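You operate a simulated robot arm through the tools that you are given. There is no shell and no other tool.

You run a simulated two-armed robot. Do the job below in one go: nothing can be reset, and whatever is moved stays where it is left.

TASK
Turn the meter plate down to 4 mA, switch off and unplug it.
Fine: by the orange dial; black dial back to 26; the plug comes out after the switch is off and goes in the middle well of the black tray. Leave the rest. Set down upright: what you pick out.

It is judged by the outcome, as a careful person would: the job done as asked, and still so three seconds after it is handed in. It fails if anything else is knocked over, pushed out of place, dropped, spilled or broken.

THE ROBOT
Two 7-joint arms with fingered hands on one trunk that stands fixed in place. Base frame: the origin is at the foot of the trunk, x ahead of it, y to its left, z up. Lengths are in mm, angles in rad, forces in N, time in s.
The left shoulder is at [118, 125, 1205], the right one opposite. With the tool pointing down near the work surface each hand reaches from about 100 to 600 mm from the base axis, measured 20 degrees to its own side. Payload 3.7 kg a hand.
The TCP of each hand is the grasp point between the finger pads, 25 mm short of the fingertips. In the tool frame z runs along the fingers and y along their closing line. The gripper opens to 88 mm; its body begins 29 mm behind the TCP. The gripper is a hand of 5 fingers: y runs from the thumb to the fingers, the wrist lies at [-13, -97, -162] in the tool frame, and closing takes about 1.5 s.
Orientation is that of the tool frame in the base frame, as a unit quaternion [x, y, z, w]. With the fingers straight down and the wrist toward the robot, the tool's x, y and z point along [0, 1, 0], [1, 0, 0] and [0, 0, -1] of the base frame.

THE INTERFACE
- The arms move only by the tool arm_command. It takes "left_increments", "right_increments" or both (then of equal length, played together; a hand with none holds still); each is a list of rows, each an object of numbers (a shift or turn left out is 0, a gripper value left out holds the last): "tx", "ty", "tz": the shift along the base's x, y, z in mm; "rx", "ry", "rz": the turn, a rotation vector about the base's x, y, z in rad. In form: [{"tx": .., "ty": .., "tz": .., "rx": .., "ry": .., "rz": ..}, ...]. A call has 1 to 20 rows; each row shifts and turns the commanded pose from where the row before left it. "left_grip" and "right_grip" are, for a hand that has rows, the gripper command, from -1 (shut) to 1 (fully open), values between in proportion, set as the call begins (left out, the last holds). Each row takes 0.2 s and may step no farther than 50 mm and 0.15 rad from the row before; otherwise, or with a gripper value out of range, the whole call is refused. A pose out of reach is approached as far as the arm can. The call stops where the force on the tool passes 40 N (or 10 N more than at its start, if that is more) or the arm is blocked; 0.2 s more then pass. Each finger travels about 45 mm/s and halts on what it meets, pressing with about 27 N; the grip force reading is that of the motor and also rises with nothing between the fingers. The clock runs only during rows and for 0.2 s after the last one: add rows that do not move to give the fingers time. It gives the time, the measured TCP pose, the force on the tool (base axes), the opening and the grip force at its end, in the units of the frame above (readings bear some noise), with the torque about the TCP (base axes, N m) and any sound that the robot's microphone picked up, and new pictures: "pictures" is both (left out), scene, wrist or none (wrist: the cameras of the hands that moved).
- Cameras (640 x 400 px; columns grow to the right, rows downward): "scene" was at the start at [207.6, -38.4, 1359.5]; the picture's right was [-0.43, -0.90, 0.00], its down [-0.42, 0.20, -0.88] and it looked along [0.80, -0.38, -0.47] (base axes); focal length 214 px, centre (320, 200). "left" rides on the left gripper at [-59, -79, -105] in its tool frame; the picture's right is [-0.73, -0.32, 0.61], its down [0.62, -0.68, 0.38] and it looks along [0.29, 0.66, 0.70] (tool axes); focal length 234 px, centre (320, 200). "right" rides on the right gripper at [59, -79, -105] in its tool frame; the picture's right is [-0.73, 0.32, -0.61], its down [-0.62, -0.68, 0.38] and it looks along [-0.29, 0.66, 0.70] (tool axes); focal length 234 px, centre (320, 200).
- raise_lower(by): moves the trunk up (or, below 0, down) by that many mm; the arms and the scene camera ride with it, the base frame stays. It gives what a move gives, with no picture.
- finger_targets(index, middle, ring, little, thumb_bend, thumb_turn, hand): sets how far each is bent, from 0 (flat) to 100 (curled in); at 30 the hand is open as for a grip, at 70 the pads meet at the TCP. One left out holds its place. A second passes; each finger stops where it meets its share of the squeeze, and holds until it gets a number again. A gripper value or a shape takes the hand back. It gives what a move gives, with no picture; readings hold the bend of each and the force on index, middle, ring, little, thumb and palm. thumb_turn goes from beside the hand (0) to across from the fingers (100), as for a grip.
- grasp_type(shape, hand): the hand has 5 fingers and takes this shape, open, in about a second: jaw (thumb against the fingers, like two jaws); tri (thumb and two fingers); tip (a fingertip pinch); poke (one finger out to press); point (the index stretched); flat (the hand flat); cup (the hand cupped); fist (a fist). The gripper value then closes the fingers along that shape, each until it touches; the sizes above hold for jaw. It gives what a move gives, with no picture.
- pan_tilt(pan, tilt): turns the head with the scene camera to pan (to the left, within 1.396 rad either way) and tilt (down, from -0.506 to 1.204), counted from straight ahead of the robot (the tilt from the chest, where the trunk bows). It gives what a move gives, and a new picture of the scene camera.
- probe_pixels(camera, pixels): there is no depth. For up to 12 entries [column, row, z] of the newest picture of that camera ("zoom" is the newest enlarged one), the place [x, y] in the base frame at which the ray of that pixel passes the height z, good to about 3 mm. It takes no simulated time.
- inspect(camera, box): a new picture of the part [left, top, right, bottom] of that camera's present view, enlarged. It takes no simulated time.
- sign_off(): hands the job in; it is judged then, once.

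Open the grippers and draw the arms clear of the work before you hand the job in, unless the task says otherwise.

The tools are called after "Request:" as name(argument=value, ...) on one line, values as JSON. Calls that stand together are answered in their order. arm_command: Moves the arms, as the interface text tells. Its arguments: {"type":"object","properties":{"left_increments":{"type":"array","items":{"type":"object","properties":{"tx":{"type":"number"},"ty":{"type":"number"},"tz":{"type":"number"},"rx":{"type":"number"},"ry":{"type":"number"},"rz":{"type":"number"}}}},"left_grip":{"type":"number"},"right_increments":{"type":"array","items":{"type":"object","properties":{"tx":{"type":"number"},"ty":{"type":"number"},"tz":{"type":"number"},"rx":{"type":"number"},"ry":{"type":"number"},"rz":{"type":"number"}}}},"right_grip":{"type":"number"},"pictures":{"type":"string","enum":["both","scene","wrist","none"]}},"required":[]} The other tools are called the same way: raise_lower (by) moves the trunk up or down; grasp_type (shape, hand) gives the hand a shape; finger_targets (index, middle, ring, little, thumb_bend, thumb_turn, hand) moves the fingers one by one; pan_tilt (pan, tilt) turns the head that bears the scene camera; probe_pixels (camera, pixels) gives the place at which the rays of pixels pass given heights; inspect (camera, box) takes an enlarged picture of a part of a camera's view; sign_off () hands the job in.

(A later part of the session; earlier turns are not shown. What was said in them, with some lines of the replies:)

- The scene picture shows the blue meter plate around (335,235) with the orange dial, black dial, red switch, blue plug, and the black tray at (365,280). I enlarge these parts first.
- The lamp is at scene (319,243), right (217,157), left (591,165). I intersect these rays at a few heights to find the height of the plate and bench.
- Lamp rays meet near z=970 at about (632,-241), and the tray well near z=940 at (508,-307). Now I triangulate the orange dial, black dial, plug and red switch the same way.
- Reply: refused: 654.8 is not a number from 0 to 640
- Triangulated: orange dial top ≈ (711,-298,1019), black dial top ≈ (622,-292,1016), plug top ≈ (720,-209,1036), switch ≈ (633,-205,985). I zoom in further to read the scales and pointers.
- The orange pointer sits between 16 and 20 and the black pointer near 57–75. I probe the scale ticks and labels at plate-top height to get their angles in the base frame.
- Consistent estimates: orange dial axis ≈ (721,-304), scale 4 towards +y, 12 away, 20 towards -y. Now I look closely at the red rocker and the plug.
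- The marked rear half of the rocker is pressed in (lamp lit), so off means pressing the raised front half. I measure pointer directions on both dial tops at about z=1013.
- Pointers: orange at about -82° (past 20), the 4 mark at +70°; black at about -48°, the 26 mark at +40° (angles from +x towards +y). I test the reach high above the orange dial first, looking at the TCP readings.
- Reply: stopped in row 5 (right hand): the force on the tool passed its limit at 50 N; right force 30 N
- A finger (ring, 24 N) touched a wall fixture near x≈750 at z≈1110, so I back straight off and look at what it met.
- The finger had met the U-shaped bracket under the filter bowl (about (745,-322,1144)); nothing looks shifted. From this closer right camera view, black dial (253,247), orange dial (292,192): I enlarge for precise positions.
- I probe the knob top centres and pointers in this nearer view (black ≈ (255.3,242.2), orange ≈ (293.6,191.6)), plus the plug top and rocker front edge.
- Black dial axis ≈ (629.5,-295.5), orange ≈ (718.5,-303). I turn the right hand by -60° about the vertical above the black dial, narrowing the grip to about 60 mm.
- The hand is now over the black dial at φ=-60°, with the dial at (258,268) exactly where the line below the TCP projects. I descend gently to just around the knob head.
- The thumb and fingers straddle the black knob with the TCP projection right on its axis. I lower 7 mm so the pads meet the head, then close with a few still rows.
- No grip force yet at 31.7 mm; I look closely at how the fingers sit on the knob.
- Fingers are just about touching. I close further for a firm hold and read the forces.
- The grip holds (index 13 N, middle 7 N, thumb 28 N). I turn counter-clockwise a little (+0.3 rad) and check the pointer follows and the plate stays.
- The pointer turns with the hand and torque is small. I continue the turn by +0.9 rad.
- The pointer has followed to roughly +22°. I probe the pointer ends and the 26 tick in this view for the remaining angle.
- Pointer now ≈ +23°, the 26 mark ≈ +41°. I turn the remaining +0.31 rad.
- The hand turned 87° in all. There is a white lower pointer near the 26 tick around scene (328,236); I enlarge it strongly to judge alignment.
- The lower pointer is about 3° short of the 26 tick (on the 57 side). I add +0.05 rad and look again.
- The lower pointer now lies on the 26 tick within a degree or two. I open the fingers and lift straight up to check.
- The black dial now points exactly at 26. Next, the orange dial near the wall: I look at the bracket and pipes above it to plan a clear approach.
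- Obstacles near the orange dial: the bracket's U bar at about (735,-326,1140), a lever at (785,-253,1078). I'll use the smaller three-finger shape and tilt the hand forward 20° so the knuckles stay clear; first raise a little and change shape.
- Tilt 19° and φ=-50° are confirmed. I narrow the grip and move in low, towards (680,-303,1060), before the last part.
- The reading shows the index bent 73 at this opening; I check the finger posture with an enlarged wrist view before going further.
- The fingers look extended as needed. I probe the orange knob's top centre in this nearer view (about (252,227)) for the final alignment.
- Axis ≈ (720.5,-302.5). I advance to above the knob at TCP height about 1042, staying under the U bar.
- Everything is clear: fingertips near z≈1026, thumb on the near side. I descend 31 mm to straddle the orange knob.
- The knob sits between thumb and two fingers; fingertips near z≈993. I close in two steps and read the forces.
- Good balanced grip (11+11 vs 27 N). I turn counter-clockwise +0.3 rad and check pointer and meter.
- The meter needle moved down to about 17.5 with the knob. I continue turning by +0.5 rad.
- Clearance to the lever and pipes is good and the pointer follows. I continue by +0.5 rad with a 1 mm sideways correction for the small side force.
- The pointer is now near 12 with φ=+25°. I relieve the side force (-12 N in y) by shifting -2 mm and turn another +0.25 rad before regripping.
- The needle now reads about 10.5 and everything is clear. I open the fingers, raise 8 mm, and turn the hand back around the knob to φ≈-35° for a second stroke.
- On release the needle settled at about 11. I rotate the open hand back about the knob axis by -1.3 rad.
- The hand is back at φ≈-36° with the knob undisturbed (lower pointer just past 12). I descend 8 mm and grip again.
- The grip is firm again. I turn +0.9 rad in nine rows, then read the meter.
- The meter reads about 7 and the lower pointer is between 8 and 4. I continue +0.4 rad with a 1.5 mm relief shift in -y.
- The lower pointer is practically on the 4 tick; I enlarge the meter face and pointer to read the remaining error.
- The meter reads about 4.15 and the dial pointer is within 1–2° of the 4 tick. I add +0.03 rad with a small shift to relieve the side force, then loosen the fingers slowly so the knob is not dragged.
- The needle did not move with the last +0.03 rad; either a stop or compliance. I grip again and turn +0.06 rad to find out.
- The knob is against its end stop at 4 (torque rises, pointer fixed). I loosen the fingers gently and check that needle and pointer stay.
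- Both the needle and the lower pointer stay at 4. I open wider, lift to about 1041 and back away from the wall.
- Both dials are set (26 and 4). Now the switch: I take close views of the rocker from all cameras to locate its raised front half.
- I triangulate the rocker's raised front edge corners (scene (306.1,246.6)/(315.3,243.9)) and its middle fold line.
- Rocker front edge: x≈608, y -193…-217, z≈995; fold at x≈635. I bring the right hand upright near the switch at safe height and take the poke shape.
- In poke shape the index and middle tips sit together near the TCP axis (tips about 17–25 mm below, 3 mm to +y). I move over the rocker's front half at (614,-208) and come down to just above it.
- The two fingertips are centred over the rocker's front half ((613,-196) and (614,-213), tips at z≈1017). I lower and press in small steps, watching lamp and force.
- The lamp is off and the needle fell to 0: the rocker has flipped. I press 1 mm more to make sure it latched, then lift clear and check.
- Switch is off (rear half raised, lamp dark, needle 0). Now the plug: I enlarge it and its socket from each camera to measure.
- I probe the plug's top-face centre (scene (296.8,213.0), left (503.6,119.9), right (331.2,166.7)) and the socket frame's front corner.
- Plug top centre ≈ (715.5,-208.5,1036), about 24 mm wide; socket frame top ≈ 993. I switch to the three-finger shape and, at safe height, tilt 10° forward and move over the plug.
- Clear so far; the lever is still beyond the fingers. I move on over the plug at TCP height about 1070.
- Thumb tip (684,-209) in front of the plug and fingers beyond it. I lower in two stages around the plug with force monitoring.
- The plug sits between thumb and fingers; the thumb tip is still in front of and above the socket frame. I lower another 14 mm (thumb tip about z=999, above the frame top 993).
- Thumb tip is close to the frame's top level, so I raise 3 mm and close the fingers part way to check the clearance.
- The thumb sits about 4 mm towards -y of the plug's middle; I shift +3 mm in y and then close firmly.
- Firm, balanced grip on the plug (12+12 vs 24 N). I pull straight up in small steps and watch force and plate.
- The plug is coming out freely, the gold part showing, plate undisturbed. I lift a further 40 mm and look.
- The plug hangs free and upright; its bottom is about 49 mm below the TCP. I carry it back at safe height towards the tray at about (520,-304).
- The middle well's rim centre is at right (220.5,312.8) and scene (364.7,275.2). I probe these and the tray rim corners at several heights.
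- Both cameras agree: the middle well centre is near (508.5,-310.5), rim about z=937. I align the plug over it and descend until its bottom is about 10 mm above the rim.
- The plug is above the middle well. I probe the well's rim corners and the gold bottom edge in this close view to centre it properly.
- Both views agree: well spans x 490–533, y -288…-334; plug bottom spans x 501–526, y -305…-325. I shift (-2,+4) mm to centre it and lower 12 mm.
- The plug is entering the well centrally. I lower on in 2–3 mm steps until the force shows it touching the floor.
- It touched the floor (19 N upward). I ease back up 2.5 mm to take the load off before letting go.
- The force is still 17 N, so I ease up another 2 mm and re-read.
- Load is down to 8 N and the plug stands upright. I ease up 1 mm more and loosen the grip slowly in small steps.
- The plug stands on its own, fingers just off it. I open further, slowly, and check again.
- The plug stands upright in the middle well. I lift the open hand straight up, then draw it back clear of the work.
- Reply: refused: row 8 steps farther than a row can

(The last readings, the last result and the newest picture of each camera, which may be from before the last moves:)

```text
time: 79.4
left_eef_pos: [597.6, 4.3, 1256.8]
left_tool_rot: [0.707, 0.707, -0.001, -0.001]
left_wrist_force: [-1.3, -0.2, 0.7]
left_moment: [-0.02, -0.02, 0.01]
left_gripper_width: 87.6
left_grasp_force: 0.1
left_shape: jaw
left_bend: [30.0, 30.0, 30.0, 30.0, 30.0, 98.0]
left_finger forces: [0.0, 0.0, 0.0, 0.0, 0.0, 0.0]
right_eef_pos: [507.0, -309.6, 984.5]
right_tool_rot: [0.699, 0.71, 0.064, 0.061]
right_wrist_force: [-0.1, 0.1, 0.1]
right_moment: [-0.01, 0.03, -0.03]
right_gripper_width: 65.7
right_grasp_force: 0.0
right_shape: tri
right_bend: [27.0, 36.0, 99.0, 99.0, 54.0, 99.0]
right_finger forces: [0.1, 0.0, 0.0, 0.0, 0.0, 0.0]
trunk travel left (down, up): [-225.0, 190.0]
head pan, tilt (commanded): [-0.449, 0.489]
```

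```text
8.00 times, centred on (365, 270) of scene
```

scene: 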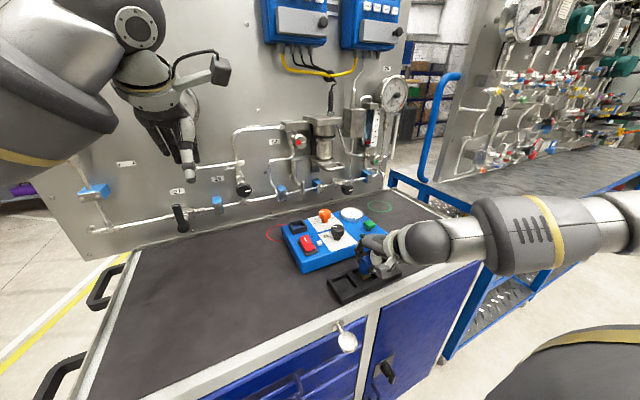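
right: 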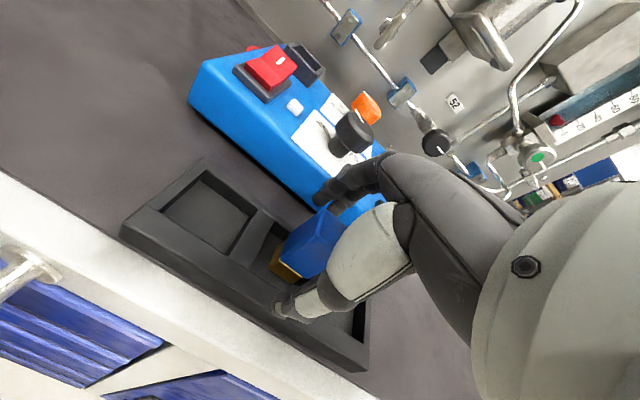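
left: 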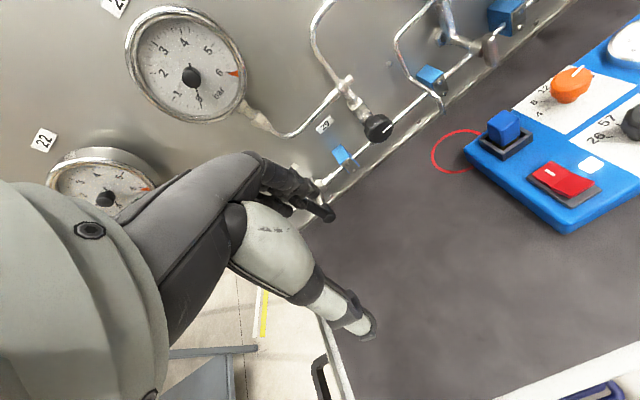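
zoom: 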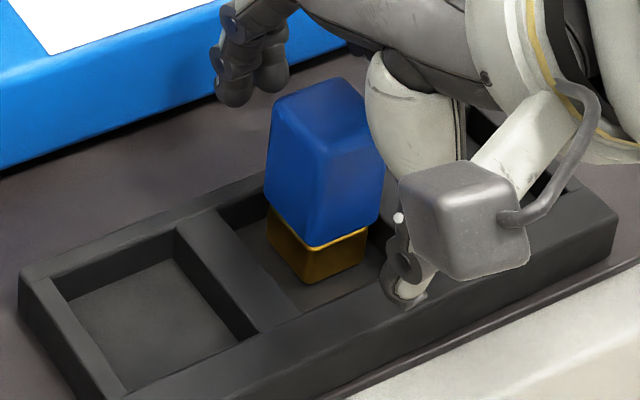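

That call had one row over the step limit; nothing moved. I repeat with smaller steps, first straight up.

Request:
arm_command(right_increments=[{"tz": 8}, {"tz": 12}, {"tz": 20}, {"tz": 30}, {"tz": 40}, {"tz": 30, "tx": -10}, {"tz": 30, "tx": -20, "ty": -12}, {"tz": 30, "tx": -25, "ty": -15}, {"tz": 30, "tx": -25, "ty": -15}, {"tz": 25, "tx": -20, "ty": -10, "ry": 0.1}, {"ry": 0.075, "tz": 20}, {}], right_grip=0.6, pictures="both")

Request:
inspect(camera="scene", box=[275, 195, 415, 310])

Request:
inspect(camera="scene", box=[340, 245, 390, 295])

Request:
inspect(camera="right", box=[90, 90, 330, 290])

```text
time: 82.0
left_eef_pos: [599.1, 3.4, 1255.9]
left_tool_rot: [0.708, 0.706, 0.0, -0.001]
left_wrist_force: [-0.7, -0.9, 0.1]
left_moment: [0.0, 0.01, -0.01]
left_gripper_width: 87.5
left_grasp_force: 0.0
left_shape: jaw
left_bend: [30.0, 30.0, 30.0, 30.0, 30.0, 98.0]
left_finger forces: [0.1, 0.0, 0.1, 0.1, 0.0, 0.0]
right_eef_pos: [406.6, -361.0, 1258.7]
right_tool_rot: [0.702, 0.712, 0.003, -0.002]
right_wrist_force: [-0.1, 0.9, 0.4]
right_moment: [-0.05, 0.02, -0.01]
right_gripper_width: 70.4
right_grasp_force: 0.1
right_shape: tri
right_bend: [27.0, 34.0, 99.0, 99.0, 49.0, 99.0]
right_finger forces: [0.0, 0.0, 0.1, 0.1, 0.1, 0.0]
trunk travel left (down, up): [-225.0, 190.0]
head pan, tilt (commanded): [-0.449, 0.489]
```

scene: 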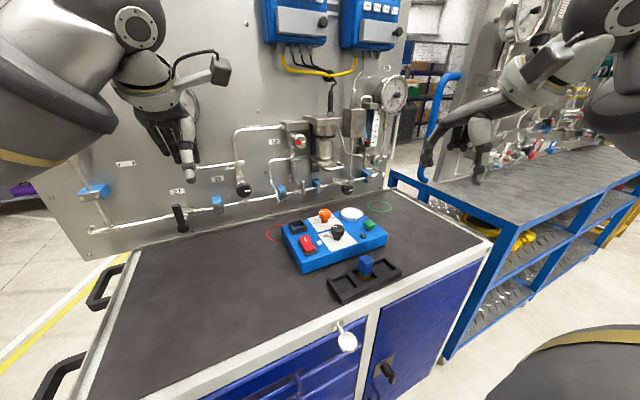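
right: 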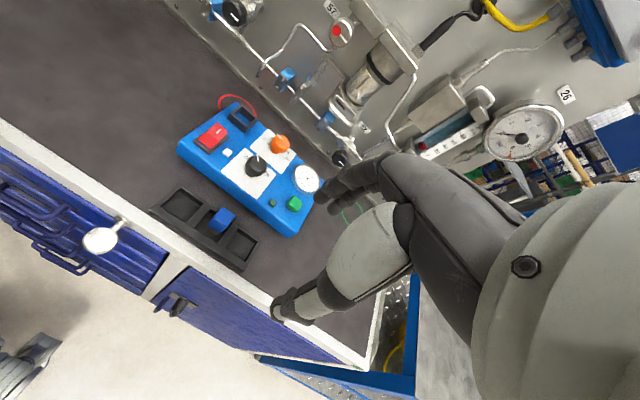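

```text
3.48 times, centred on (345, 252) of scene
```

zoom: 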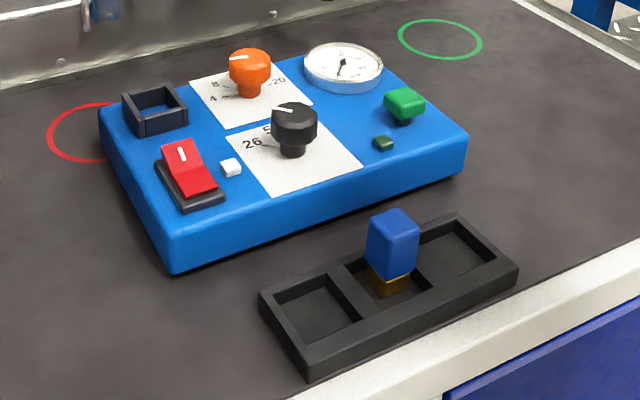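

```text
8.00 times, centred on (365, 270) of scene
```

zoom: 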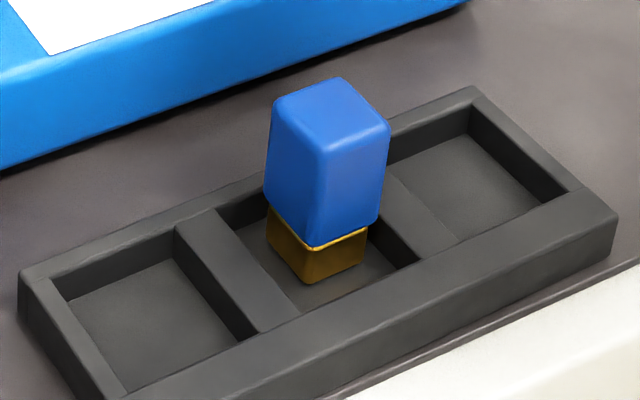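

```text
2.00 times, centred on (210, 190) of right
```

zoom: 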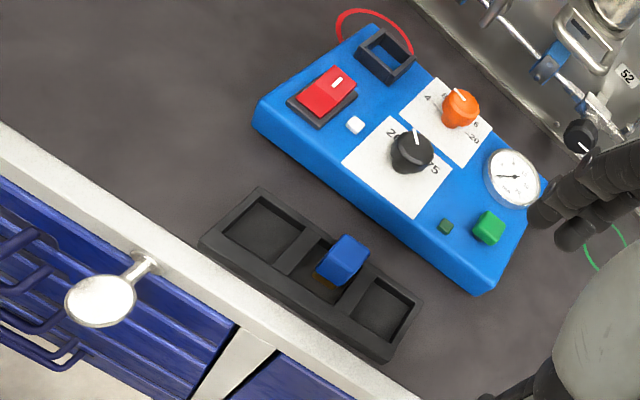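

All stands well: plug upright in the middle well, plate and tray in place. I take a final close look at both dials, the switch and the nearby wall fixtures.

Request:
inspect(camera="scene", box=[305, 205, 350, 245])

Request:
inspect(camera="left", box=[510, 50, 640, 200])

Request:
inspect(camera="scene", box=[260, 90, 420, 220])

```text
10.00 times, centred on (328, 225) of scene
```

zoom: 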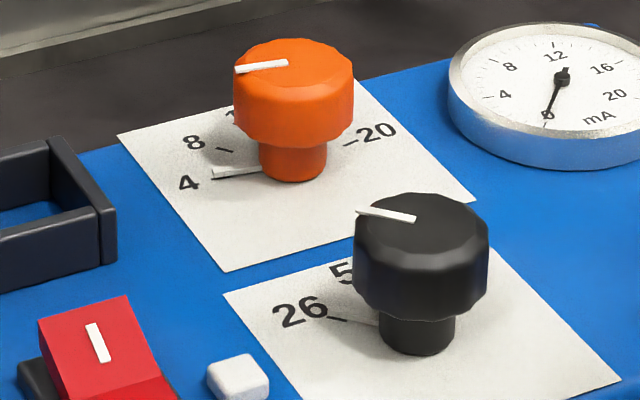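

```text
2.67 times, centred on (575, 125) of left
```

zoom: 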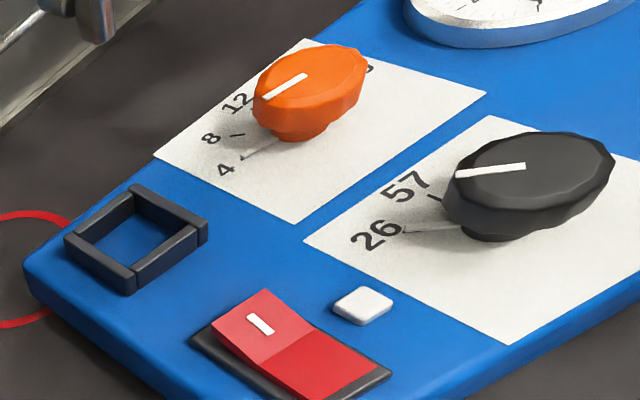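

```text
3.08 times, centred on (340, 155) of scene
```

zoom: 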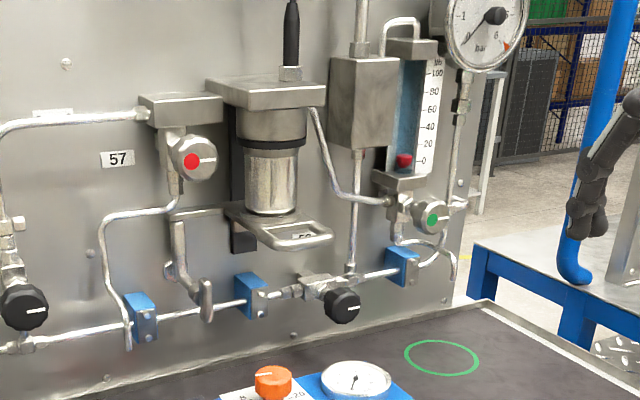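

Dial pointers at 4 and 26, switch off, lamp dark, wall fittings unchanged. I open the right hand fully in the jaw shape and draw it back to about its starting place.

Request:
grasp_type(hand="right", shape="jaw")

Request:
arm_command(right_increments=[{"tx": -10, "ty": -5, "tz": 30}, {"tx": -8, "ty": -5, "tz": 25}, {}, {}, {}], right_grip=1, pictures="both")

Request:
inspect(camera="scene", box=[275, 195, 415, 310])

```text
time: 82.9
left_eef_pos: [596.9, 3.5, 1256.5]
left_tool_rot: [0.707, 0.707, -0.001, 0.0]
left_wrist_force: [-0.1, -0.3, -0.2]
left_moment: [0.0, -0.04, 0.03]
left_gripper_width: 87.6
left_grasp_force: 0.0
left_shape: jaw
left_bend: [30.0, 30.0, 30.0, 30.0, 30.0, 98.0]
left_finger forces: [0.0, 0.0, 0.0, 0.1, 0.0, 0.1]
right_eef_pos: [405.2, -359.7, 1258.0]
right_tool_rot: [0.702, 0.712, 0.003, -0.001]
right_wrist_force: [0.1, 0.8, -0.2]
right_moment: [-0.03, 0.0, 0.0]
right_gripper_width: 88.3
right_grasp_force: 0.3
right_shape: jaw
right_bend: [30.0, 30.0, 30.0, 30.0, 30.0, 98.0]
right_finger forces: [0.0, 0.1, 0.1, 0.1, 0.0, 0.1]
trunk travel left (down, up): [-225.0, 190.0]
head pan, tilt (commanded): [-0.449, 0.489]
```

```text
time: 84.1
left_eef_pos: [597.8, 2.2, 1255.5]
left_tool_rot: [0.708, 0.706, -0.001, 0.0]
left_wrist_force: [0.4, 0.6, -0.2]
left_moment: [0.04, -0.02, -0.03]
left_gripper_width: 87.7
left_grasp_force: 0.0
left_shape: jaw
left_bend: [30.0, 30.0, 30.0, 30.0, 30.0, 98.0]
left_finger forces: [0.1, 0.0, 0.1, 0.1, 0.1, 0.1]
right_eef_pos: [388.2, -368.5, 1311.3]
right_tool_rot: [0.702, 0.712, 0.003, -0.001]
right_wrist_force: [0.1, -0.8, 0.3]
right_moment: [0.01, -0.04, 0.02]
right_gripper_width: 87.9
right_grasp_force: 0.0
right_shape: jaw
right_bend: [30.0, 30.0, 30.0, 30.0, 30.0, 98.0]
right_finger forces: [0.0, 0.0, 0.1, 0.0, 0.0, 0.1]
trunk travel left (down, up): [-225.0, 190.0]
head pan, tilt (commanded): [-0.449, 0.489]
```

scene: 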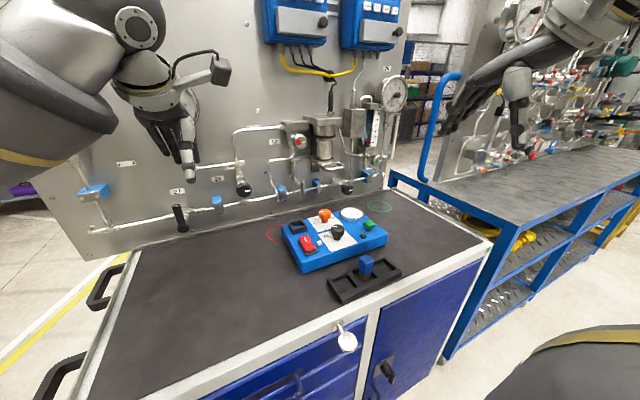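
right: 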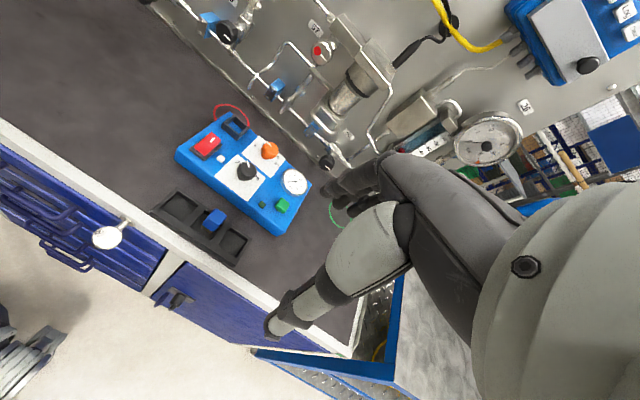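

```text
3.48 times, centred on (345, 252) of scene
```

zoom: 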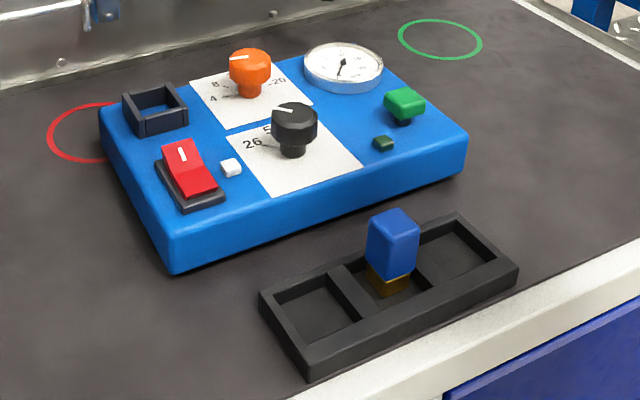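

The final pictures show the dials at 4 and 26, the switch off, and the plug upright in the middle well. Both hands are open and clear, so I hand the job in.

Request:
sign_off()

```text
The job is handed in.
```

I turned the meter plate down to 4 mA, switched it off and unplugged it, then handed the job in.

- **Orange dial:** turned down until it reached its stop at 4. The needle read 4 mA before I switched off.
- **Black dial:** back to 26, with the pointer on the 26 tick.
- **Switch:** off. The lamp is dark and the needle dropped to 0.
- **Plug:** pulled after the switch was off. It stands upright in the middle well of the black tray.

On the first approach to the orange dial, a finger of the right hand touched the U-shaped bracket under the filter bowl on the wall, and the arm stopped at its force limit. I backed off at once. The later pictures show nothing on the wall moved.

The plate and tray look to be where they were. I did not touch the green button or the other controls on the plate. Both hands are open and clear of the work.
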